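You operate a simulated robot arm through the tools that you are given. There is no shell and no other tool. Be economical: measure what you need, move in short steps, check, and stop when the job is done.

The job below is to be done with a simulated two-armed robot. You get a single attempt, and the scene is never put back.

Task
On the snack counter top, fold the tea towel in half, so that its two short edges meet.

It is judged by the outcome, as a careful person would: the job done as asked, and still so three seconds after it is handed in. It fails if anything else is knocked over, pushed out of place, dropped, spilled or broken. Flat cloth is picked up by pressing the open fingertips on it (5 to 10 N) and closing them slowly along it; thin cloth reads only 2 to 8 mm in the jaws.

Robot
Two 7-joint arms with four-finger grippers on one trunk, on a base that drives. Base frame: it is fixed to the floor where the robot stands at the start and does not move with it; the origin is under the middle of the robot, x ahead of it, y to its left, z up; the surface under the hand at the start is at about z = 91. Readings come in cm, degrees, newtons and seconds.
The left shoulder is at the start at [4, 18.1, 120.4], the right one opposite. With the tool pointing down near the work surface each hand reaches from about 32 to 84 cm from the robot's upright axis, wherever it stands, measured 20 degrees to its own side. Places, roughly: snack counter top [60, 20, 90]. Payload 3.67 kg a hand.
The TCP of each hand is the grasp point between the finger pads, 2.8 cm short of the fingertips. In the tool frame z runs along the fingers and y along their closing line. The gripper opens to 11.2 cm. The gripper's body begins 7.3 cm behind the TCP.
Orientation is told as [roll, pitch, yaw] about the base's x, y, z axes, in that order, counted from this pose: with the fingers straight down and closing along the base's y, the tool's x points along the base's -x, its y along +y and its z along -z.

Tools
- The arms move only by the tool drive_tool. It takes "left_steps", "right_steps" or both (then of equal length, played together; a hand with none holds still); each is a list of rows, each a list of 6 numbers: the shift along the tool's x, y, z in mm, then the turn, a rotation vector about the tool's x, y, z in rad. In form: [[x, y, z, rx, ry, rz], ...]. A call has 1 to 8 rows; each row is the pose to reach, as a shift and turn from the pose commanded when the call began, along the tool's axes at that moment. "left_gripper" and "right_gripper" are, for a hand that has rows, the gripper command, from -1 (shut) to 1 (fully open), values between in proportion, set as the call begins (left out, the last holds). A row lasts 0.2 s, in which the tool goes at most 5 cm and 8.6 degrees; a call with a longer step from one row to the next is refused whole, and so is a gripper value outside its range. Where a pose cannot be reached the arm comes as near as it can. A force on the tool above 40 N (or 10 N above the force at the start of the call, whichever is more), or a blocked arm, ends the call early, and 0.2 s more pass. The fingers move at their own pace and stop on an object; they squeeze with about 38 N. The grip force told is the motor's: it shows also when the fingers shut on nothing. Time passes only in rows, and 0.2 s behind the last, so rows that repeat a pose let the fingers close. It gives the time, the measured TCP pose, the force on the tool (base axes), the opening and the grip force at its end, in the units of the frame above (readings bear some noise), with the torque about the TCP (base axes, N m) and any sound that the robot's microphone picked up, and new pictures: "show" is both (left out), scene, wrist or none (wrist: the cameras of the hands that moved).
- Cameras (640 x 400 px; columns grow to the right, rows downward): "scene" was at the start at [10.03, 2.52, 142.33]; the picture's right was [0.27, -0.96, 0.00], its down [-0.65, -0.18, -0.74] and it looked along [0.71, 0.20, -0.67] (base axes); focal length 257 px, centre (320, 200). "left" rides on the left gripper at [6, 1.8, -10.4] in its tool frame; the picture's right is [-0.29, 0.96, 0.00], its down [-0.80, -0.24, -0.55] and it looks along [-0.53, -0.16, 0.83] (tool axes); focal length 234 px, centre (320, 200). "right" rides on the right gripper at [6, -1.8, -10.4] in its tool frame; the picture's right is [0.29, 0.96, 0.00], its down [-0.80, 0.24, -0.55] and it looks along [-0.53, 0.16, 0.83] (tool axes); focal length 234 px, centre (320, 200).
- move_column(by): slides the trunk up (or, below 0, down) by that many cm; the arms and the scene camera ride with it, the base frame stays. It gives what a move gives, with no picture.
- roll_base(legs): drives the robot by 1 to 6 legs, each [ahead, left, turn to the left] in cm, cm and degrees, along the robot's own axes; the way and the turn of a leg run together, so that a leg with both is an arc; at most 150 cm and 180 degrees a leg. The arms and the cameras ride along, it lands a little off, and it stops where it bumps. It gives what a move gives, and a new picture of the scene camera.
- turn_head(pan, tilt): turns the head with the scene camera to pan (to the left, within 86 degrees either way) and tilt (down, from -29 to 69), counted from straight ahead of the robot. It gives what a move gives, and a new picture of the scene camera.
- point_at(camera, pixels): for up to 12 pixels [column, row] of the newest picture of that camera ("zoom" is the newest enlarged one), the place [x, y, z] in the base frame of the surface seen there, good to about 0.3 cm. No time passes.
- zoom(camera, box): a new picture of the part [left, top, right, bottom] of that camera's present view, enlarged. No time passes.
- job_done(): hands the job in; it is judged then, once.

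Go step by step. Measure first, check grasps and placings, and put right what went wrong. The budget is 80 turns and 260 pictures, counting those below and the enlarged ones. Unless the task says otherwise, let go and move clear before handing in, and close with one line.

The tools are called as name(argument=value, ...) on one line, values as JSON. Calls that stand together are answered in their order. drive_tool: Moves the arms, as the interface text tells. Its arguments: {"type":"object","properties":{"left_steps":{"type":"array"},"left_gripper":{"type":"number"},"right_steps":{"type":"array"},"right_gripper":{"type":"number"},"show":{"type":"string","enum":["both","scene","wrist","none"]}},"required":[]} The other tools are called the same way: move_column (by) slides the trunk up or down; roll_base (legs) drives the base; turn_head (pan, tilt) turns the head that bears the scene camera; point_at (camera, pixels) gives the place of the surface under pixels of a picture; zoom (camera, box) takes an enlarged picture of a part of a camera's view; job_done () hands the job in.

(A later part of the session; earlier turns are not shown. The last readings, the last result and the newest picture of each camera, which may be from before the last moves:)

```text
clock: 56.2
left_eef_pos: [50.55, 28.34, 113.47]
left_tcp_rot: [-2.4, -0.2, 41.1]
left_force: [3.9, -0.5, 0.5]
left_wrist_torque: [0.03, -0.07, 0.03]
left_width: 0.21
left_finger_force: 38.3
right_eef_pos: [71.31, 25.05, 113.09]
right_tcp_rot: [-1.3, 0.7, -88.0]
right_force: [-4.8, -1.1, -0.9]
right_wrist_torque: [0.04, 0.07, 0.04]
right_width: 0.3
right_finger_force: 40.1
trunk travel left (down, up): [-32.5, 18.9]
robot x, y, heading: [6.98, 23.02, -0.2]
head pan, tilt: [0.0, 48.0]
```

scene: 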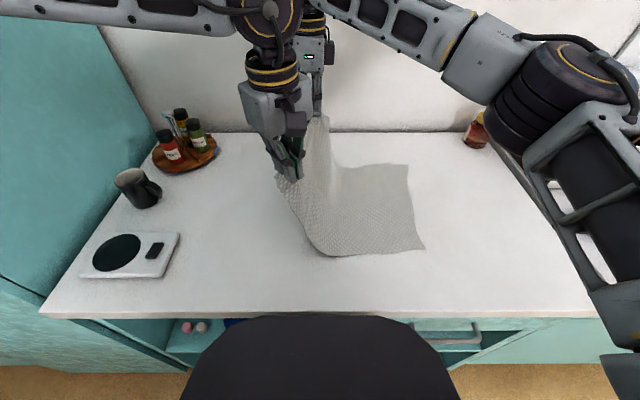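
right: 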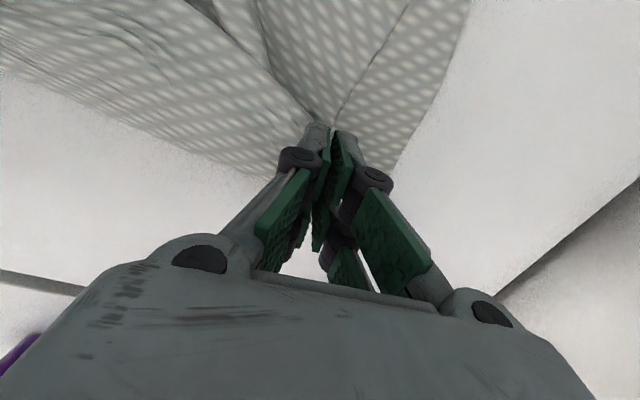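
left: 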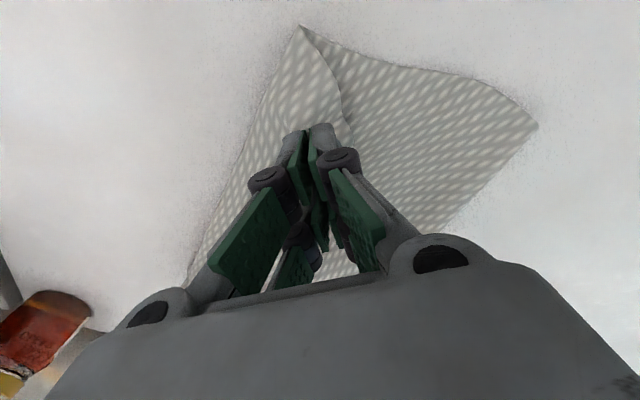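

No slack and no wrinkle this time. I'll continue over the top in two rolls and look.

roll_base(legs=[[0, -6, 0]])

roll_base(legs=[[0, -6, 0]])

zoom(camera="scene", box=[220, 140, 420, 280])

point_at(camera="zoom", pixels=[[220, 350], [300, 345], [250, 345], [215, 320], [470, 335], [440, 80]])

```text
clock: 57.1
left_eef_pos: [50.66, 22.54, 113.46]
left_tcp_rot: [-2.4, -0.3, 41.0]
left_force: [4.4, 0.7, 0.0]
left_wrist_torque: [-0.03, -0.06, -0.01]
left_width: 0.22
left_finger_force: 38.4
right_eef_pos: [71.36, 19.22, 113.07]
right_tcp_rot: [-1.4, 0.6, -88.0]
right_force: [-3.3, 0.9, -0.9]
right_wrist_torque: [0.02, 0.1, 0.04]
right_width: 0.25
right_finger_force: 41.7
trunk travel left (down, up): [-32.5, 18.9]
robot x, y, heading: [6.97, 16.96, 0.2]
head pan, tilt: [0.0, 48.0]
```

scene: 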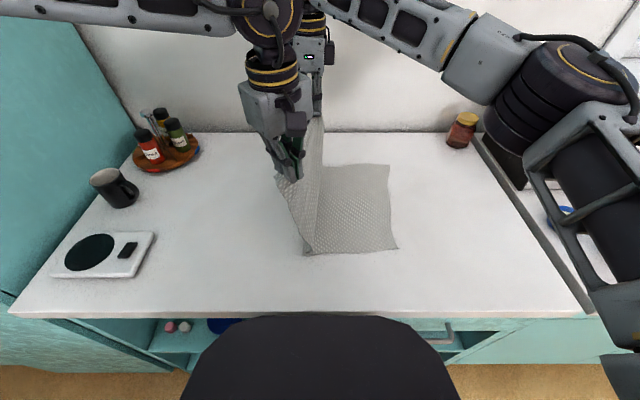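

```text
clock: 58.1
left_eef_pos: [50.64, 16.75, 113.42]
left_tcp_rot: [-2.3, -0.2, 41.1]
left_force: [3.2, -0.7, 0.7]
left_wrist_torque: [0.01, -0.08, 0.01]
left_width: 0.2
left_finger_force: 38.1
right_eef_pos: [71.34, 13.49, 113.18]
right_tcp_rot: [-1.4, 0.6, -87.8]
right_force: [-2.1, 1.9, 1.1]
right_wrist_torque: [-0.04, 0.01, 0.03]
right_width: 0.16
right_finger_force: 35.6
trunk travel left (down, up): [-32.5, 18.9]
robot x, y, heading: [7.32, 11.22, -0.0]
head pan, tilt: [0.0, 48.0]
```

scene: 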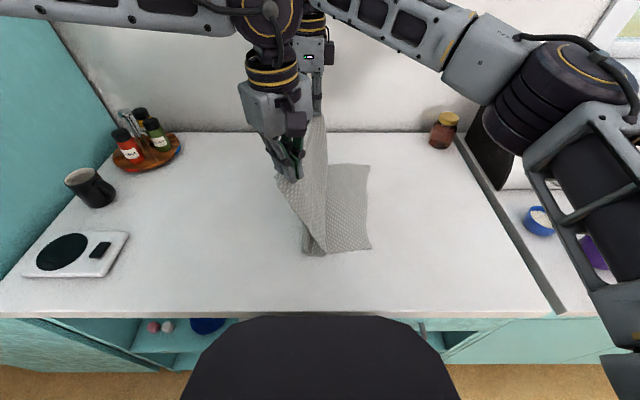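

```text
2.86 times, centred on (320, 210) of scene
```

zoom: 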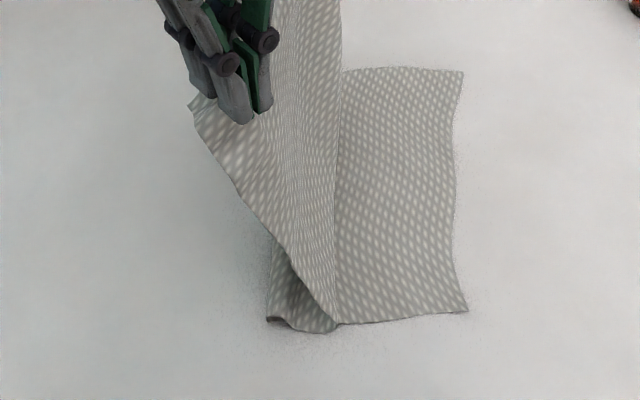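

```text
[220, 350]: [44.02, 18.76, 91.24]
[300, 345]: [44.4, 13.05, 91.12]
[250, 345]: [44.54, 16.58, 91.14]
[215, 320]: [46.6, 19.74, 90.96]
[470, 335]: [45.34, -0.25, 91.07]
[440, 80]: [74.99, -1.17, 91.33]
```

The fold rolled to the right by itself while the hands were high (fold at y≈15, lower layer only 15 cm). A low path is better: with the edge dragged low, the fold stays at the midpoint. I'll lay the towel flat again and then carry the edge over at only about 4 cm height.

roll_base(legs=[[0, 12, 0], [0, 8, 0]])

drive_tool(left_steps=[[0, 0, 20, 0, 0, 0], [0, 0, 40, 0, 0, 0], [0, 0, 60, 0, 0, 0], [0, 0, 80, 0, 0, 0], [0, 0, 100, 0, 0, 0], [0, 0, 120, 0, 0, 0]], right_steps=[[0, 0, 20, 0, 0, 0], [0, 0, 40, 0, 0, 0], [0, 0, 60, 0, 0, 0], [0, 0, 80, 0, 0, 0], [0, 0, 100, 0, 0, 0], [0, 0, 118, 0, 0, 0]], show="none")

roll_base(legs=[[0, 2, 0]])

zoom(camera="scene", box=[270, 130, 490, 280])

```text
clock: 60.0
left_eef_pos: [50.7, 36.22, 113.39]
left_tcp_rot: [-2.2, -0.3, 41.1]
left_force: [2.9, -0.6, 0.0]
left_wrist_torque: [0.02, -0.07, 0.01]
left_width: 0.19
left_finger_force: 37.8
right_eef_pos: [71.44, 33.06, 113.04]
right_tcp_rot: [-1.3, 0.7, -87.9]
right_force: [-3.7, 0.3, -1.2]
right_wrist_torque: [0.0, 0.07, -0.01]
right_width: 0.32
right_finger_force: 38.9
trunk travel left (down, up): [-32.5, 18.9]
robot x, y, heading: [7.0, 30.76, -0.0]
head pan, tilt: [0.0, 48.0]
```

scene: 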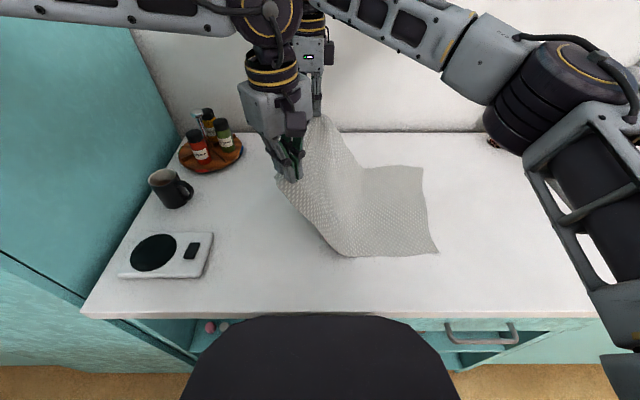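

```text
clock: 61.4
left_eef_pos: [50.87, 35.66, 101.45]
left_tcp_rot: [-2.2, -0.3, 41.1]
left_force: [0.7, -0.6, -0.3]
left_wrist_torque: [0.01, 0.03, 0.01]
left_width: 0.21
left_finger_force: 38.5
right_eef_pos: [71.27, 33.05, 101.25]
right_tcp_rot: [-1.5, 0.7, -87.9]
right_force: [-2.3, -0.9, -1.2]
right_wrist_torque: [0.06, 0.13, 0.05]
right_width: 0.22
right_finger_force: 34.2
trunk travel left (down, up): [-32.5, 18.9]
robot x, y, heading: [7.12, 31.03, -0.5]
head pan, tilt: [0.0, 48.0]
```

```text
clock: 62.2
left_eef_pos: [50.8, 36.14, 101.37]
left_tcp_rot: [-1.6, -0.9, 40.8]
left_force: [0.9, 0.5, -0.4]
left_wrist_torque: [-0.02, -0.02, -0.02]
left_width: 0.22
left_finger_force: 38.1
right_eef_pos: [71.13, 33.61, 101.28]
right_tcp_rot: [-1.4, 1.5, -88.0]
right_force: [0.0, -0.2, 1.6]
right_wrist_torque: [-0.01, 0.02, 0.04]
right_width: 0.12
right_finger_force: 35.9
trunk travel left (down, up): [-32.5, 18.9]
robot x, y, heading: [6.9, 32.74, -0.1]
head pan, tilt: [0.0, 48.0]
```

scene: 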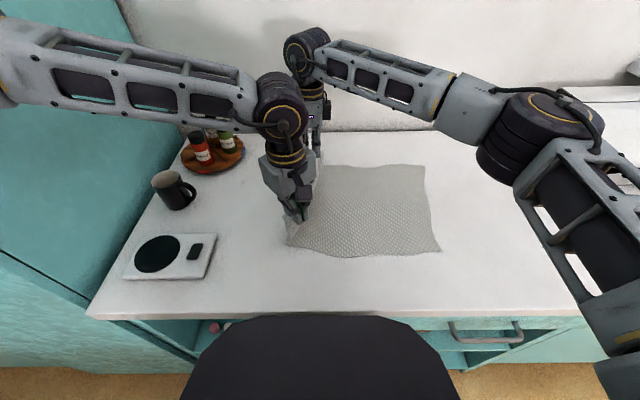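

```text
2.67 times, centred on (380, 205) of scene
```

zoom: 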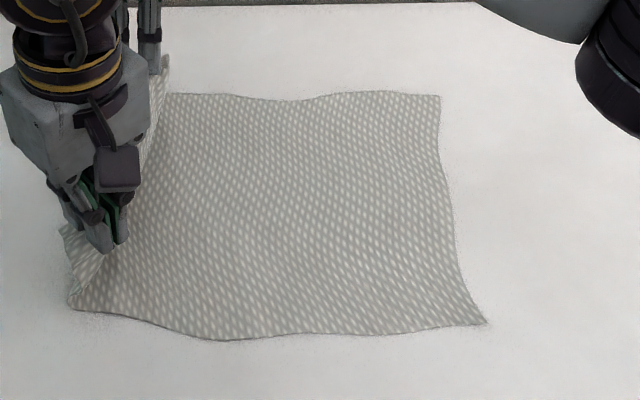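

The towel lies flat again with only the left edge raised. I'll measure its right edge, then lower the hands to about 4 cm.

point_at(camera="zoom", pixels=[[480, 320], [437, 97], [455, 215], [75, 303], [230, 335], [150, 130]])

drive_tool(left_steps=[[0, 0, 10, 0, 0, 0], [0, 0, 25, 0, 0, 0], [0, 0, 36, 0, 0, 0]], right_steps=[[0, 0, 10, 0, 0, 0], [0, 0, 25, 0, 0, 0], [0, 0, 35, 0, 0, 0]], show="none")

roll_base(legs=[[0, -8, 0]])

zoom(camera="scene", box=[240, 130, 460, 280])

```text
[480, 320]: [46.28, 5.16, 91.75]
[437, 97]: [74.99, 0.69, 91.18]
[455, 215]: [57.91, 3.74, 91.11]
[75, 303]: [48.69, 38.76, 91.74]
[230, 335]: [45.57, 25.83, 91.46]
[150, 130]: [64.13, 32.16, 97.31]
```

```text
clock: 63.0
left_eef_pos: [50.62, 36.04, 98.09]
left_tcp_rot: [-1.7, -1.3, 40.6]
left_force: [0.2, -0.5, -0.1]
left_wrist_torque: [0.04, 0.01, 0.0]
left_width: 0.2
left_finger_force: 37.8
right_eef_pos: [70.55, 33.71, 98.08]
right_tcp_rot: [-1.1, 1.6, -88.0]
right_force: [0.6, -0.1, 2.8]
right_wrist_torque: [-0.01, 0.02, 0.0]
right_width: 0.17
right_finger_force: 38.8
trunk travel left (down, up): [-32.5, 18.9]
robot x, y, heading: [7.07, 32.71, -0.4]
head pan, tilt: [0.0, 48.0]
```

```text
clock: 64.1
left_eef_pos: [51.12, 29.95, 97.73]
left_tcp_rot: [-2.2, -0.2, 41.0]
left_force: [0.4, 0.8, 0.3]
left_wrist_torque: [0.01, 0.01, 0.01]
left_width: 0.21
left_finger_force: 37.9
right_eef_pos: [71.08, 27.37, 97.84]
right_tcp_rot: [-1.5, 0.7, -87.9]
right_force: [-1.6, 0.5, -0.2]
right_wrist_torque: [0.04, 0.03, 0.01]
right_width: 0.17
right_finger_force: 36.3
trunk travel left (down, up): [-32.5, 18.9]
robot x, y, heading: [6.99, 24.63, -0.2]
head pan, tilt: [0.0, 48.0]
```

scene: 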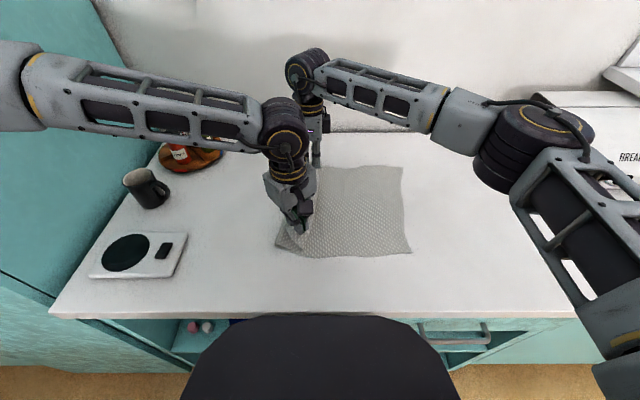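

```text
2.67 times, centred on (350, 205) of scene
```

zoom: 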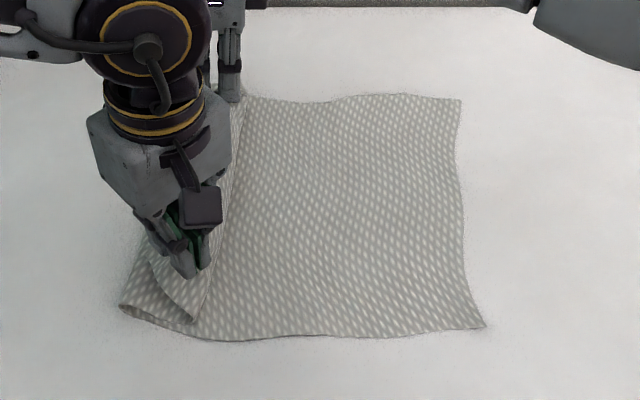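

This works: a neat U-shaped fold has formed on the left (120,305) with no slack. I'll go on rolling right at this low height.

roll_base(legs=[[0, -8, 0]])

zoom(camera="scene", box=[220, 130, 440, 280])

point_at(camera="zoom", pixels=[[450, 322], [430, 100], [180, 330], [190, 310]])

```text
clock: 65.2
left_eef_pos: [50.98, 21.7, 97.72]
left_tcp_rot: [-2.1, -0.2, 41.0]
left_force: [0.4, 0.0, 0.3]
left_wrist_torque: [0.0, 0.01, 0.0]
left_width: 0.18
left_finger_force: 38.3
right_eef_pos: [70.97, 19.34, 97.84]
right_tcp_rot: [-1.4, 0.7, -87.9]
right_force: [-0.2, -0.5, -1.2]
right_wrist_torque: [0.05, 0.02, 0.0]
right_width: 0.3
right_finger_force: 41.9
trunk travel left (down, up): [-32.5, 18.9]
robot x, y, heading: [6.99, 17.24, -0.1]
head pan, tilt: [0.0, 48.0]
```

scene: 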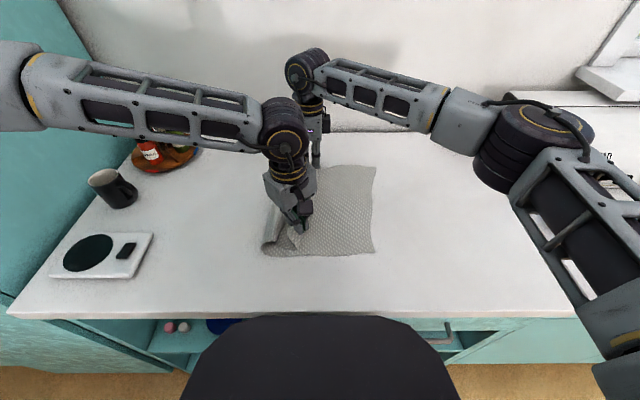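

```text
2.67 times, centred on (330, 205) of scene
```

zoom: 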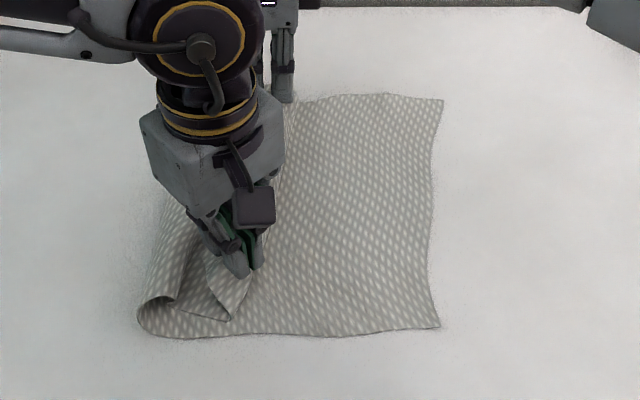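

```text
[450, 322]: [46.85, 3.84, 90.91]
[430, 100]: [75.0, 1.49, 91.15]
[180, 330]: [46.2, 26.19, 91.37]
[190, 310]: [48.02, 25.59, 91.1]
```

The fold is at y≈30 with a soft roll on the left that will be drawn out as the edge goes on. I'll roll another 8.

roll_base(legs=[[0, -8, 0]])

zoom(camera="scene", box=[200, 130, 420, 280])

point_at(camera="zoom", pixels=[[405, 320], [400, 100], [150, 330], [160, 300], [100, 320]])

```text
clock: 66.2
left_eef_pos: [51.05, 13.9, 97.71]
left_tcp_rot: [-2.1, -0.4, 40.8]
left_force: [-0.1, 0.2, 0.3]
left_wrist_torque: [0.04, -0.02, -0.01]
left_width: 0.23
left_finger_force: 37.7
right_eef_pos: [70.9, 11.14, 97.77]
right_tcp_rot: [-1.5, 0.7, -88.0]
right_force: [0.3, 0.0, -0.5]
right_wrist_torque: [0.02, 0.04, 0.01]
right_width: 0.24
right_finger_force: 37.6
trunk travel left (down, up): [-32.5, 18.9]
robot x, y, heading: [7.25, 9.05, -0.4]
head pan, tilt: [0.0, 48.0]
```

scene: 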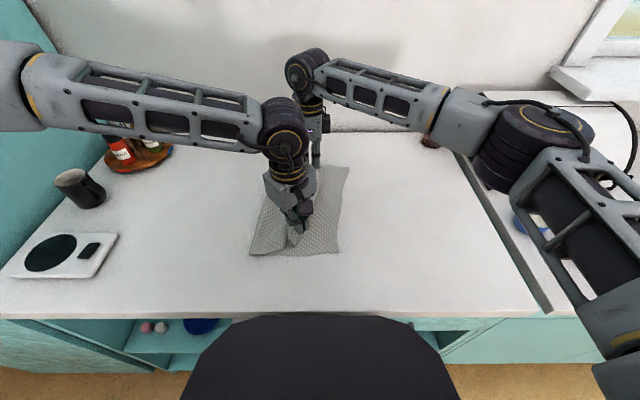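

```text
2.67 times, centred on (310, 205) of scene
```

zoom: 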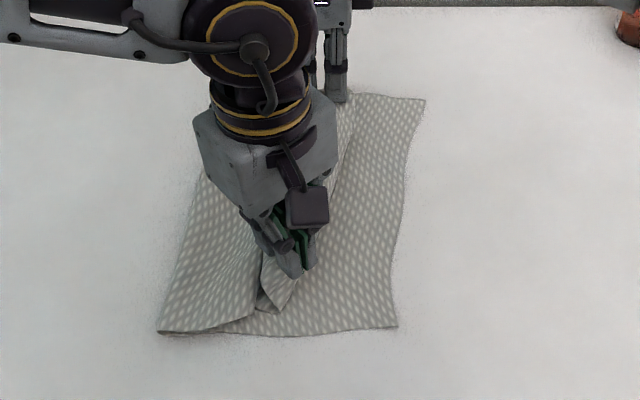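

```text
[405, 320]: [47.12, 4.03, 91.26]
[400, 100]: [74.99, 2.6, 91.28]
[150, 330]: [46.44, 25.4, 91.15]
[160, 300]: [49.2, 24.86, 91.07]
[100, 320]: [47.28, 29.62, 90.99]
```

The fold now sits at y≈24.7 and the right edge at y≈4.6, so the lower layer is about 20 cm, close to half. I'll bring the edge the last 8 cm and lower the hands almost to the surface, then inspect.

roll_base(legs=[[0, -8, 0]])

zoom(camera="scene", box=[200, 140, 380, 280])

point_at(camera="zoom", pixels=[[140, 330], [190, 320], [370, 310], [400, 310], [180, 200], [410, 90], [330, 330], [400, 200]])

```text
clock: 67.3
left_eef_pos: [50.95, 5.81, 97.74]
left_tcp_rot: [-2.1, -0.3, 40.9]
left_force: [-0.3, -0.6, 0.3]
left_wrist_torque: [0.04, 0.04, -0.04]
left_width: 0.21
left_finger_force: 37.8
right_eef_pos: [70.93, 3.28, 97.82]
right_tcp_rot: [-1.4, 0.8, -87.8]
right_force: [0.2, -1.0, 0.7]
right_wrist_torque: [0.04, 0.0, 0.01]
right_width: 0.25
right_finger_force: 40.1
trunk travel left (down, up): [-32.5, 18.9]
robot x, y, heading: [7.27, 0.97, -0.2]
head pan, tilt: [0.0, 48.0]
```

scene: 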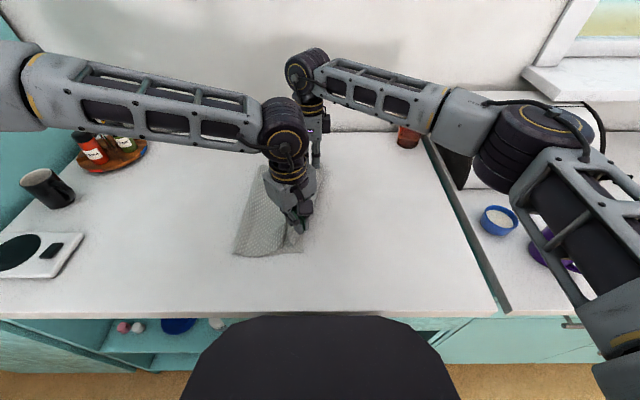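

```text
2.86 times, centred on (290, 210) of scene
```

zoom: 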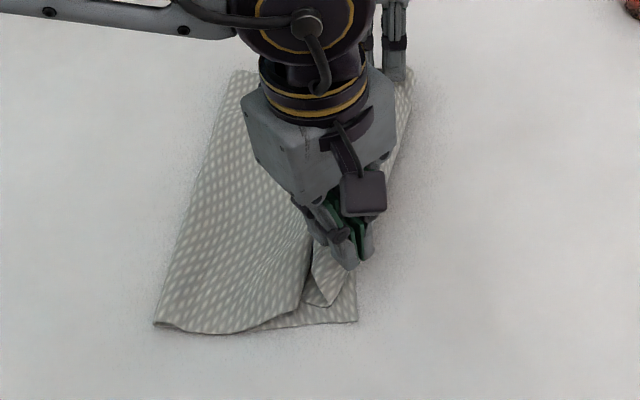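

```text
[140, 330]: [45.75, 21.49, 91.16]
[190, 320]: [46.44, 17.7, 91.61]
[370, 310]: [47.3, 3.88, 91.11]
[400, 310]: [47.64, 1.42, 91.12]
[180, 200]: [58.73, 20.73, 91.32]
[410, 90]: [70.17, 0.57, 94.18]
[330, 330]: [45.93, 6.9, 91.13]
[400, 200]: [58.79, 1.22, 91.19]
```

The near side still hides a Z-shaped slack between the layers: at the start of this pass the edge wasn't pulled out fully. I'll lift the towel high with the column and arms so it hangs straight from both hands, then lay it out anew further right, where the whole stroke is in reach.

move_column(by=18)

drive_tool(left_steps=[[0, 0, -25, 0, 0, 0], [0, 0, -50, 0, 0, 0], [0, 0, -75, 0, 0, 0], [0, 0, -100, 0, 0, 0], [0, 0, -125, 0, 0, 0], [0, 0, -150, 0, 0, 0], [0, 0, -170, 0, 0, 0], [0, 0, -190, 0, 0, 0]], right_steps=[[0, 0, -25, 0, 0, 0], [0, 0, -50, 0, 0, 0], [0, 0, -75, 0, 0, 0], [0, 0, -100, 0, 0, 0], [0, 0, -125, 0, 0, 0], [0, 0, -150, 0, 0, 0], [0, 0, -170, 0, 0, 0], [0, 0, -190, 0, 0, 0]], show="scene")

```text
clock: 69.3
left_eef_pos: [50.97, 5.88, 115.74]
left_tcp_rot: [-2.1, -0.4, 41.0]
left_force: [0.0, 0.3, 0.2]
left_wrist_torque: [0.03, 0.02, -0.02]
left_width: 0.2
left_finger_force: 38.2
right_eef_pos: [70.88, 3.28, 115.88]
right_tcp_rot: [-1.5, 0.7, -87.9]
right_force: [0.1, -0.3, 1.0]
right_wrist_torque: [-0.02, -0.06, 0.01]
right_width: 0.29
right_finger_force: 41.6
trunk travel left (down, up): [-50.5, 0.9]
robot x, y, heading: [7.24, 0.96, -0.2]
head pan, tilt: [0.0, 48.0]
```

```text
clock: 71.1
left_eef_pos: [50.15, 6.32, 134.91]
left_tcp_rot: [-2.2, -0.3, 40.9]
left_force: [6.1, 0.0, 1.0]
left_wrist_torque: [0.01, -0.19, -0.02]
left_width: 0.22
left_finger_force: 37.8
right_eef_pos: [71.21, 3.25, 134.89]
right_tcp_rot: [-1.4, 0.7, -87.9]
right_force: [-5.9, -0.2, 0.2]
right_wrist_torque: [0.05, 0.12, 0.07]
right_width: 0.2
right_finger_force: 36.3
trunk travel left (down, up): [-50.5, 0.9]
robot x, y, heading: [7.09, 0.83, 0.2]
head pan, tilt: [0.0, 48.0]
```

scene: 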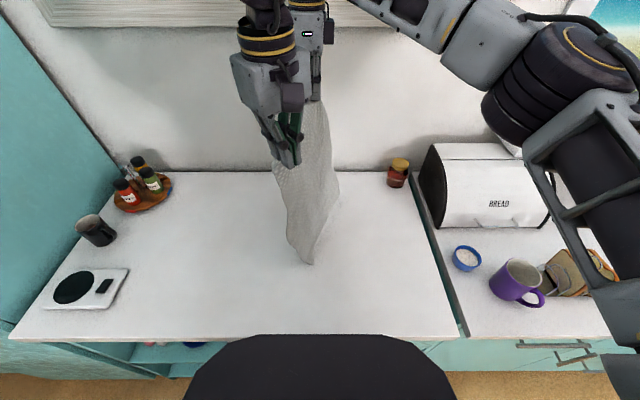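

The towel now hangs straight. I'll roll right and then a little back left, so that its bottom edge trails to the right, ready to be laid out.

roll_base(legs=[[0, -17, 0], [0, 5, 0]])

zoom(camera="scene", box=[220, 130, 420, 290])

point_at(camera="zoom", pixels=[[280, 330], [300, 360], [330, 300], [350, 200]])

```text
clock: 73.2
left_eef_pos: [50.14, -7.11, 134.85]
left_tcp_rot: [-1.8, -0.6, 40.9]
left_force: [8.0, -2.6, -0.9]
left_wrist_torque: [0.1, -0.23, 0.03]
left_width: 0.2
left_finger_force: 37.8
right_eef_pos: [71.34, -10.29, 134.7]
right_tcp_rot: [-1.4, 1.2, -88.0]
right_force: [-6.4, -2.1, 0.7]
right_wrist_torque: [0.12, 0.19, 0.06]
right_width: 0.22
right_finger_force: 35.6
trunk travel left (down, up): [-50.5, 0.9]
robot x, y, heading: [7.1, -11.97, -0.3]
head pan, tilt: [0.0, 48.0]
```

scene: 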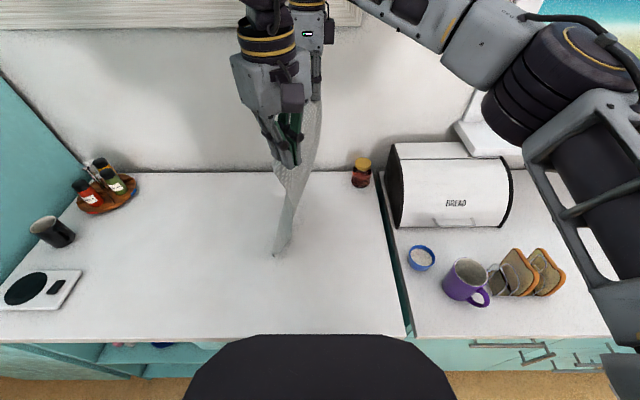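

```text
2.50 times, centred on (320, 210) of scene
```

zoom: 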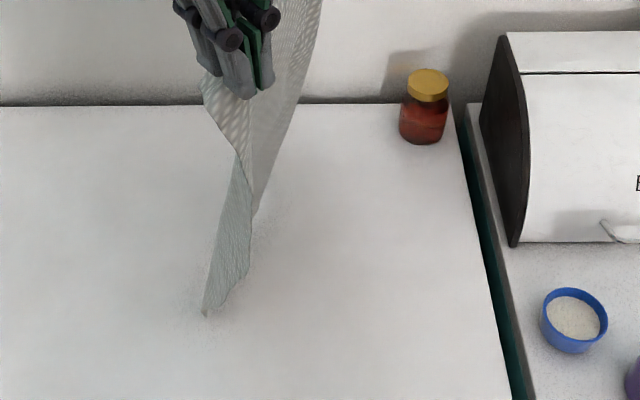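

```text
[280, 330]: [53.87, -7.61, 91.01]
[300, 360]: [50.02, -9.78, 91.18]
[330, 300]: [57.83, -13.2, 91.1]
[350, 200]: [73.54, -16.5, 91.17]
```

The bottom edge just touches and still trails left. I'll lower 1.5 cm and go right 6 and left 9, so the bottom flips to trail right.

roll_base(legs=[[0, -6, 0]])

drive_tool(left_steps=[[0, 0, 8, 0, 0, 0], [0, 0, 15, 0, 0, 0]], right_steps=[[0, 0, 8, 0, 0, 0], [0, 0, 15, 0, 0, 0]], show="none")

roll_base(legs=[[0, 9, 0]])

zoom(camera="scene", box=[220, 130, 420, 290])

```text
clock: 74.1
left_eef_pos: [50.21, -10.67, 134.84]
left_tcp_rot: [-2.6, 0.1, 41.1]
left_force: [7.5, 0.7, -0.9]
left_wrist_torque: [-0.15, -0.14, -0.01]
left_width: 0.2
left_finger_force: 38.4
right_eef_pos: [71.2, -13.76, 134.75]
right_tcp_rot: [-1.5, 0.2, -87.7]
right_force: [-5.7, 3.0, -1.6]
right_wrist_torque: [-0.11, 0.16, 0.07]
right_width: 0.29
right_finger_force: 40.0
trunk travel left (down, up): [-50.5, 0.9]
robot x, y, heading: [6.73, -16.99, -0.0]
head pan, tilt: [0.0, 48.0]
```

scene: 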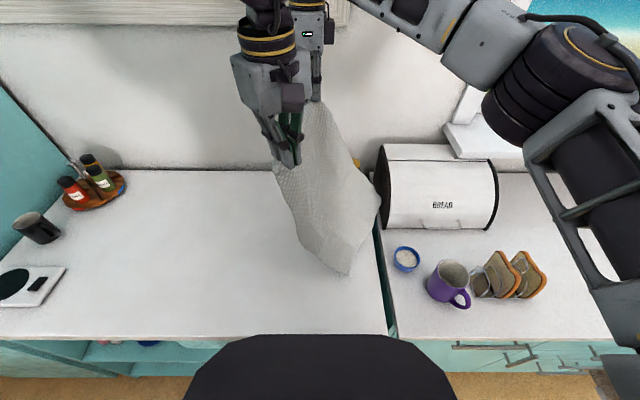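

```text
clock: 74.7
left_eef_pos: [50.28, -11.13, 133.33]
left_tcp_rot: [-2.5, 0.0, 41.1]
left_force: [3.8, 0.7, -1.0]
left_wrist_torque: [-0.12, -0.07, -0.03]
left_width: 0.21
left_finger_force: 38.3
right_eef_pos: [71.23, -13.95, 133.15]
right_tcp_rot: [-1.5, 0.4, -87.6]
right_force: [-3.8, 1.6, -1.2]
right_wrist_torque: [-0.07, 0.09, 0.07]
right_width: 0.28
right_finger_force: 40.3
trunk travel left (down, up): [-50.5, 0.9]
robot x, y, heading: [6.92, -17.48, 0.0]
head pan, tilt: [0.0, 48.0]
```

```text
clock: 75.8
left_eef_pos: [50.36, -3.5, 133.34]
left_tcp_rot: [-2.0, -0.5, 41.0]
left_force: [5.2, -1.0, -0.1]
left_wrist_torque: [0.11, -0.13, -0.03]
left_width: 0.19
left_finger_force: 38.1
right_eef_pos: [71.2, -6.52, 133.3]
right_tcp_rot: [-1.6, 0.9, -87.8]
right_force: [-2.7, 0.4, 0.4]
right_wrist_torque: [0.08, 0.08, 0.03]
right_width: 0.19
right_finger_force: 36.0
trunk travel left (down, up): [-50.5, 0.9]
robot x, y, heading: [7.16, -8.34, -0.0]
head pan, tilt: [0.0, 48.0]
```

scene: 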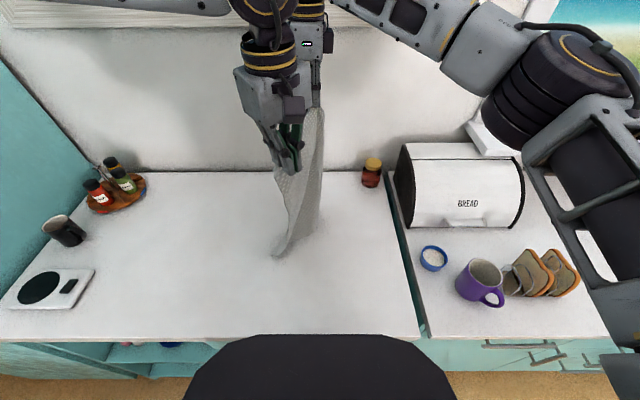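

```text
2.50 times, centred on (320, 210) of scene
```

zoom: 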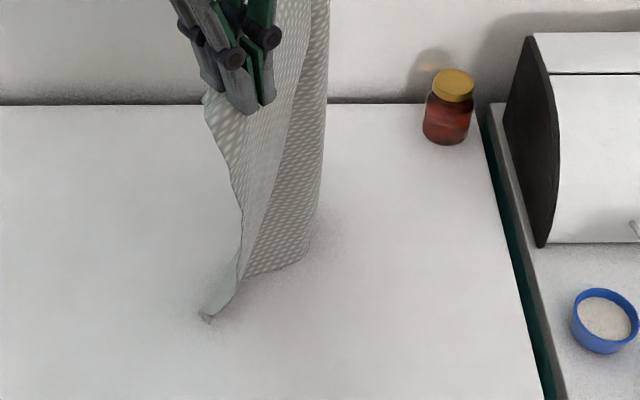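

The towel is swinging like a pendulum after each roll. I'll let it settle before going on.

drive_tool(left_steps=[[0, 0, 0, 0, 0, 0], [0, 0, 0, 0, 0, 0], [0, 0, 0, 0, 0, 0], [0, 0, 0, 0, 0, 0], [0, 0, 0, 0, 0, 0], [0, 0, 0, 0, 0, 0], [0, 0, 0, 0, 0, 0], [0, 0, 0, 0, 0, 0]], show="none")

zoom(camera="scene", box=[220, 130, 420, 290])

roll_base(legs=[[0, 3, 0]])

zoom(camera="scene", box=[220, 130, 420, 290])

```text
clock: 77.7
left_eef_pos: [50.32, -3.01, 133.36]
left_tcp_rot: [-2.1, -0.3, 41.0]
left_force: [3.9, -1.3, -0.5]
left_wrist_torque: [0.02, -0.1, 0.01]
left_width: 0.21
left_finger_force: 38.1
right_eef_pos: [71.22, -6.03, 133.24]
right_tcp_rot: [-1.5, 0.7, -87.8]
right_force: [-4.0, 0.0, 0.1]
right_wrist_torque: [0.04, 0.07, 0.05]
right_width: 0.17
right_finger_force: 36.3
trunk travel left (down, up): [-50.5, 0.9]
robot x, y, heading: [6.76, -8.38, -0.1]
head pan, tilt: [0.0, 48.0]
```

```text
2.50 times, centred on (320, 210) of scene
```

zoom: 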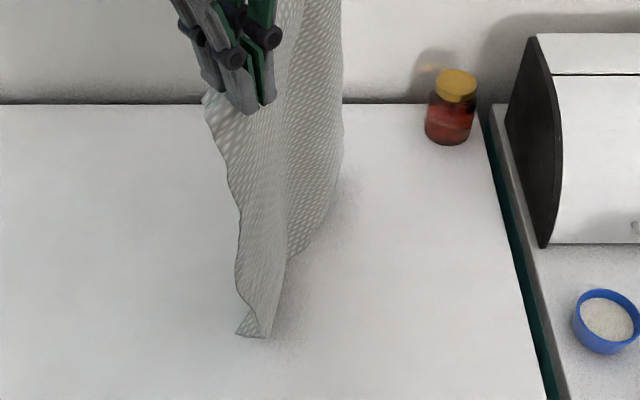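

```text
clock: 78.5
left_eef_pos: [50.39, -1.0, 133.47]
left_tcp_rot: [-2.0, -0.6, 40.9]
left_force: [5.8, -2.4, 0.4]
left_wrist_torque: [0.08, -0.14, -0.02]
left_width: 0.22
left_finger_force: 37.8
right_eef_pos: [71.21, -4.09, 133.26]
right_tcp_rot: [-1.5, 1.1, -88.0]
right_force: [-5.1, -0.8, 0.3]
right_wrist_torque: [0.16, 0.11, 0.06]
right_width: 0.19
right_finger_force: 35.9
trunk travel left (down, up): [-50.5, 0.9]
robot x, y, heading: [7.5, -5.66, -0.1]
head pan, tilt: [0.0, 48.0]
```

scene: 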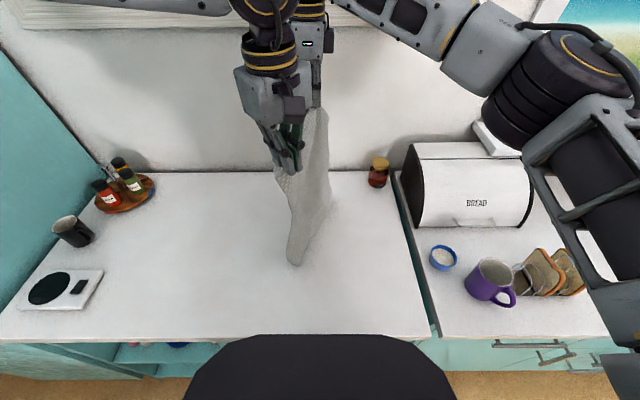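

```text
2.50 times, centred on (320, 210) of scene
```

zoom: 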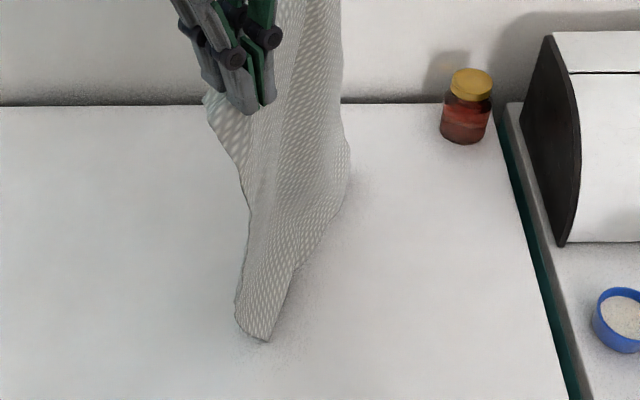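

It now hangs straight with the bottom edge just under or a bit right of the hands. I'll lay it out leftward in small alternating steps along a quarter circle.

roll_base(legs=[[0, 5, 0]])

drive_tool(left_steps=[[0, 0, 15, 0, 0, 0], [0, 0, 30, 0, 0, 0], [0, 0, 40, 0, 0, 0]], right_steps=[[0, 0, 15, 0, 0, 0], [0, 0, 30, 0, 0, 0], [0, 0, 40, 0, 0, 0]], show="none")

roll_base(legs=[[0, 6, 0]])

drive_tool(left_steps=[[0, 0, 15, 0, 0, 0], [0, 0, 30, 0, 0, 0], [0, 0, 45, 0, 0, 0]], right_steps=[[0, 0, 15, 0, 0, 0], [0, 0, 30, 0, 0, 0], [0, 0, 45, 0, 0, 0]], show="none")

roll_base(legs=[[0, 6, 0]])

zoom(camera="scene", box=[240, 130, 440, 290])

```text
clock: 79.4
left_eef_pos: [50.3, 4.01, 133.43]
left_tcp_rot: [-1.8, -0.6, 40.7]
left_force: [5.8, -2.3, -0.6]
left_wrist_torque: [0.12, -0.13, 0.01]
left_width: 0.21
left_finger_force: 37.5
right_eef_pos: [71.23, 0.79, 133.23]
right_tcp_rot: [-1.5, 1.1, -88.2]
right_force: [-5.7, -1.1, 0.9]
right_wrist_torque: [0.14, 0.16, 0.04]
right_width: 0.17
right_finger_force: 38.1
trunk travel left (down, up): [-50.5, 0.9]
robot x, y, heading: [7.24, -0.59, -0.4]
head pan, tilt: [0.0, 48.0]
```

scene: 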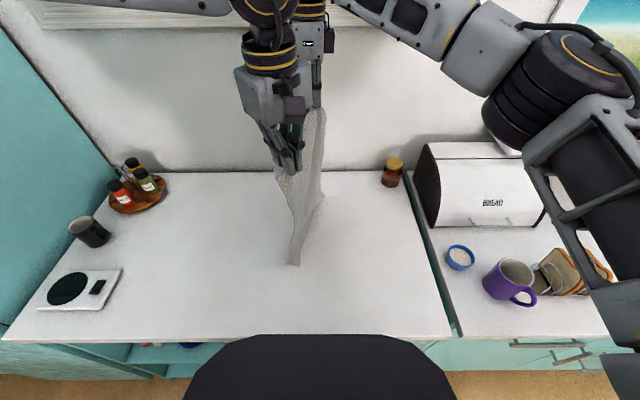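

```text
clock: 80.2
left_eef_pos: [50.54, 4.98, 129.34]
left_tcp_rot: [-2.3, -0.3, 40.9]
left_force: [2.9, -0.7, -0.5]
left_wrist_torque: [0.0, -0.07, 0.01]
left_width: 0.21
left_finger_force: 37.9
right_eef_pos: [71.26, 1.71, 129.15]
right_tcp_rot: [-1.5, 0.7, -88.1]
right_force: [-3.5, 1.2, 0.4]
right_wrist_torque: [-0.03, 0.03, 0.01]
right_width: 0.19
right_finger_force: 35.9
trunk travel left (down, up): [-50.5, 0.9]
robot x, y, heading: [6.79, -0.35, -0.3]
head pan, tilt: [0.0, 48.0]
```

```text
clock: 81.2
left_eef_pos: [50.43, 9.63, 129.41]
left_tcp_rot: [-2.0, -0.8, 40.6]
left_force: [3.7, -1.2, 0.0]
left_wrist_torque: [0.15, -0.1, -0.01]
left_width: 0.21
left_finger_force: 38.0
right_eef_pos: [71.3, 6.54, 129.43]
right_tcp_rot: [-1.6, 1.2, -88.4]
right_force: [-3.6, -1.2, 0.7]
right_wrist_torque: [0.09, 0.06, 0.01]
right_width: 0.21
right_finger_force: 36.4
trunk travel left (down, up): [-50.5, 0.9]
robot x, y, heading: [6.89, 5.82, -0.5]
head pan, tilt: [0.0, 48.0]
```

scene: 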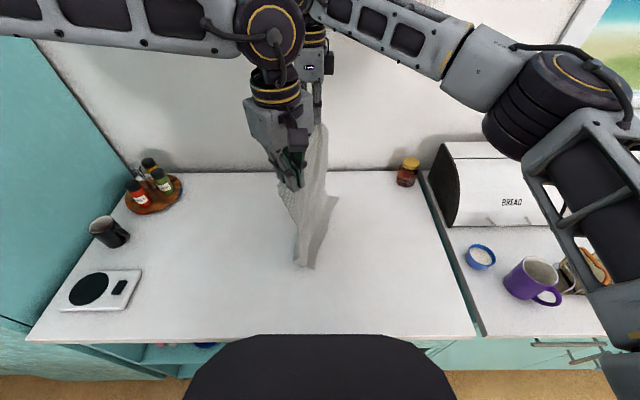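

```text
clock: 82.0
left_eef_pos: [50.64, 10.75, 124.9]
left_tcp_rot: [-2.2, -0.3, 40.7]
left_force: [1.7, 0.5, -0.5]
left_wrist_torque: [-0.04, -0.05, 0.0]
left_width: 0.19
left_finger_force: 38.0
right_eef_pos: [71.24, 7.59, 124.7]
right_tcp_rot: [-1.6, 0.6, -88.4]
right_force: [-2.6, 0.8, 1.9]
right_wrist_torque: [-0.02, -0.08, -0.03]
right_width: 0.27
right_finger_force: 41.6
trunk travel left (down, up): [-50.5, 0.9]
robot x, y, heading: [7.38, 5.33, -0.5]
head pan, tilt: [0.0, 48.0]
```

```text
clock: 83.0
left_eef_pos: [50.53, 15.34, 125.0]
left_tcp_rot: [-2.0, -0.7, 40.5]
left_force: [2.7, -0.7, 0.3]
left_wrist_torque: [0.1, -0.07, 0.01]
left_width: 0.2
left_finger_force: 37.7
right_eef_pos: [71.31, 12.26, 124.97]
right_tcp_rot: [-1.4, 1.2, -88.5]
right_force: [-2.7, -0.6, 1.1]
right_wrist_torque: [0.09, 0.02, 0.03]
right_width: 0.18
right_finger_force: 36.4
trunk travel left (down, up): [-50.5, 0.9]
robot x, y, heading: [6.84, 11.23, -0.7]
head pan, tilt: [0.0, 48.0]
```

scene: 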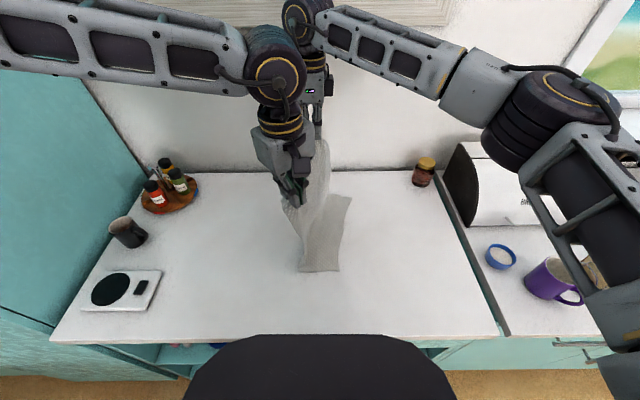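

```text
2.50 times, centred on (340, 210) of scene
```

zoom: 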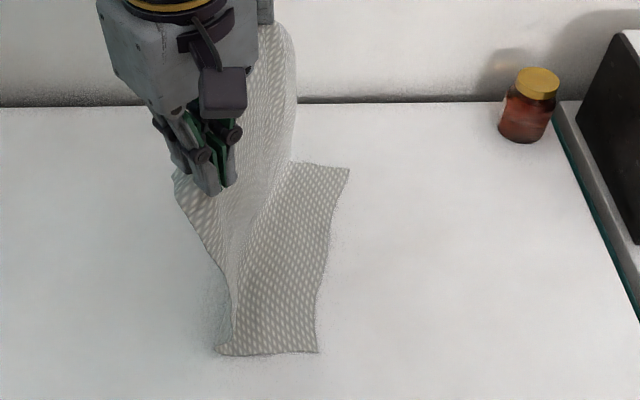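

It's laying out well: the bottom strip lies flat to the right (edge (318,350)–(347,172)). I'll measure that edge and go on.

point_at(camera="zoom", pixels=[[314, 347], [343, 172], [325, 250], [225, 348]])

drive_tool(left_steps=[[0, 0, 15, 0, 0, 0], [0, 0, 30, 0, 0, 0], [0, 0, 45, 0, 0, 0]], right_steps=[[0, 0, 15, 0, 0, 0], [0, 0, 30, 0, 0, 0], [0, 0, 45, 0, 0, 0]], show="none")

roll_base(legs=[[0, 5, 0]])

drive_tool(left_steps=[[0, 0, 15, 0, 0, 0], [0, 0, 30, 0, 0, 0], [0, 0, 45, 0, 0, 0], [0, 0, 60, 0, 0, 0]], right_steps=[[0, 0, 15, 0, 0, 0], [0, 0, 30, 0, 0, 0], [0, 0, 45, 0, 0, 0], [0, 0, 60, 0, 0, 0]], show="none")

roll_base(legs=[[0, 6, 0]])

zoom(camera="scene", box=[240, 130, 460, 290])

```text
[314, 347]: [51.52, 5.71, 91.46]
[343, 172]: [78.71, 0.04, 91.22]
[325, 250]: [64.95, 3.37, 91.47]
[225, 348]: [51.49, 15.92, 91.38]
```

```text
clock: 83.8
left_eef_pos: [50.88, 16.18, 120.33]
left_tcp_rot: [-2.5, -0.2, 40.4]
left_force: [1.9, 0.1, 0.0]
left_wrist_torque: [-0.05, -0.01, -0.01]
left_width: 0.19
left_finger_force: 38.4
right_eef_pos: [71.22, 13.51, 120.25]
right_tcp_rot: [-1.7, 0.6, -88.6]
right_force: [-1.4, 1.3, 0.1]
right_wrist_torque: [-0.02, 0.16, -0.06]
right_width: 0.28
right_finger_force: 42.3
trunk travel left (down, up): [-50.5, 0.9]
robot x, y, heading: [7.07, 11.5, -0.4]
head pan, tilt: [0.0, 48.0]
```

```text
clock: 84.7
left_eef_pos: [50.85, 19.86, 120.5]
left_tcp_rot: [-1.9, -0.5, 40.1]
left_force: [0.8, -1.8, 0.2]
left_wrist_torque: [0.12, -0.06, -0.02]
left_width: 0.17
left_finger_force: 38.5
right_eef_pos: [71.24, 16.89, 120.17]
right_tcp_rot: [-1.7, 1.0, -88.6]
right_force: [-0.6, -1.4, -0.4]
right_wrist_torque: [0.1, 0.06, 0.02]
right_width: 0.18
right_finger_force: 37.1
trunk travel left (down, up): [-50.5, 0.9]
robot x, y, heading: [7.09, 16.37, -0.9]
head pan, tilt: [0.0, 48.0]
```

scene: 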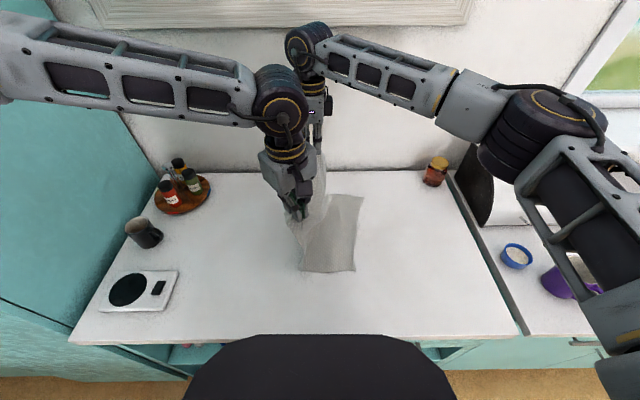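

```text
clock: 85.7
left_eef_pos: [51.04, 21.15, 114.58]
left_tcp_rot: [-2.5, -0.2, 40.3]
left_force: [0.6, -0.2, 0.5]
left_wrist_torque: [-0.01, 0.03, -0.03]
left_width: 0.23
left_finger_force: 38.1
left hand out of reach, approached as far as the arm can: row 4
right_eef_pos: [71.1, 18.0, 114.28]
right_tcp_rot: [-1.6, 0.7, -88.8]
right_force: [-1.2, -0.9, -0.7]
right_wrist_torque: [0.02, 0.02, -0.01]
right_width: 0.25
right_finger_force: 41.1
trunk travel left (down, up): [-50.5, 0.9]
robot x, y, heading: [6.9, 16.08, -0.5]
head pan, tilt: [0.0, 48.0]
```

```text
clock: 86.7
left_eef_pos: [50.96, 26.15, 114.75]
left_tcp_rot: [-2.2, -0.6, 40.1]
left_force: [0.6, -1.2, 0.1]
left_wrist_torque: [0.11, 0.03, -0.02]
left_width: 0.22
left_finger_force: 38.0
right_eef_pos: [71.22, 22.96, 114.26]
right_tcp_rot: [-1.6, 1.0, -89.0]
right_force: [-1.2, -1.2, -0.2]
right_wrist_torque: [0.1, 0.02, 0.07]
right_width: 0.14
right_finger_force: 36.1
trunk travel left (down, up): [-50.5, 0.9]
robot x, y, heading: [7.26, 22.06, -0.7]
head pan, tilt: [0.0, 48.0]
```

scene: 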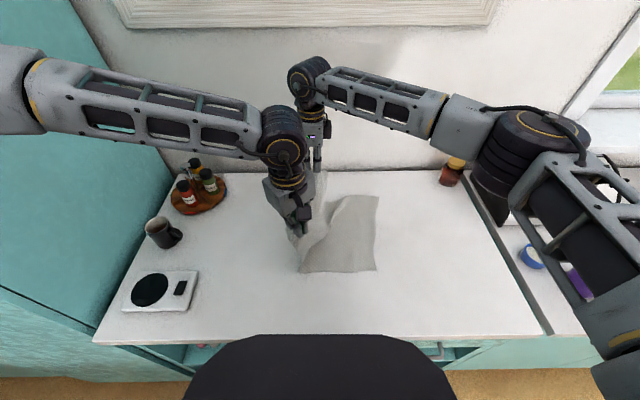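

```text
2.50 times, centred on (350, 210) of scene
```

zoom: 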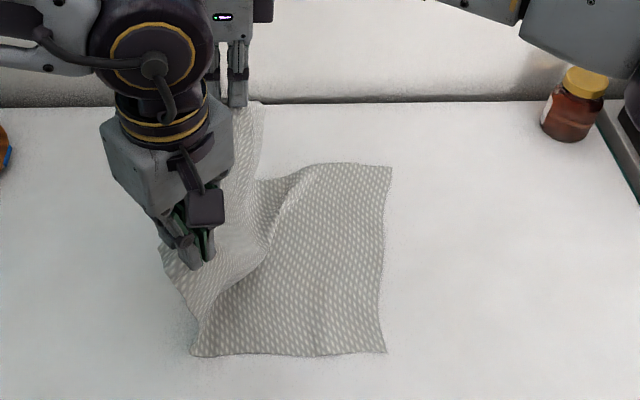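

The lower part is laid flat and about half of the towel long. Before folding back I'll measure the fold foot (195,353) and the right edge.

point_at(camera="zoom", pixels=[[383, 350], [388, 170], [198, 352], [215, 310], [260, 250], [300, 175], [262, 185], [300, 300]])

move_column(by=-6)

zoom(camera="scene", box=[240, 130, 460, 290])

```text
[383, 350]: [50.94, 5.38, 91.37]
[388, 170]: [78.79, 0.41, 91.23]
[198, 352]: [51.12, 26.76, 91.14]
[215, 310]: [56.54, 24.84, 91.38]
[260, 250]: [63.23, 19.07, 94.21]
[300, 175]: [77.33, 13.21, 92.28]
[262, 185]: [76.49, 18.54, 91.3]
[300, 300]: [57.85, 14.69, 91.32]
```

```text
clock: 87.7
left_eef_pos: [50.93, 26.76, 108.66]
left_tcp_rot: [-2.5, -0.3, 40.1]
left_force: [0.4, 0.2, -1.2]
left_wrist_torque: [0.04, 0.0, -0.04]
left_width: 0.23
left_finger_force: 37.3
right_eef_pos: [71.15, 23.57, 108.32]
right_tcp_rot: [-1.6, 0.7, -89.0]
right_force: [1.4, 1.5, -0.5]
right_wrist_torque: [0.03, -0.01, -0.03]
right_width: 0.28
right_finger_force: 41.2
trunk travel left (down, up): [-44.5, 6.9]
robot x, y, heading: [6.98, 21.58, -1.1]
head pan, tilt: [0.0, 48.0]
```

```text
2.50 times, centred on (350, 210) of scene
```

zoom: 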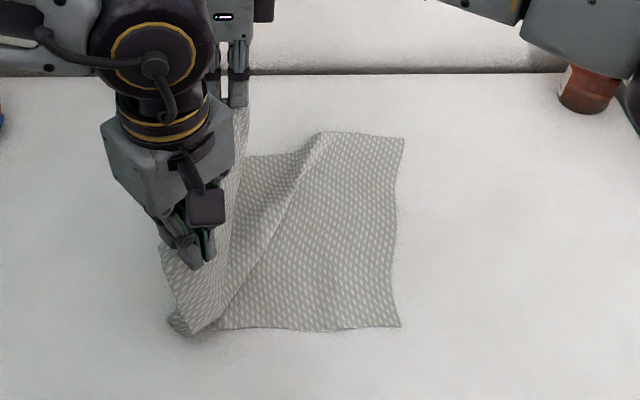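

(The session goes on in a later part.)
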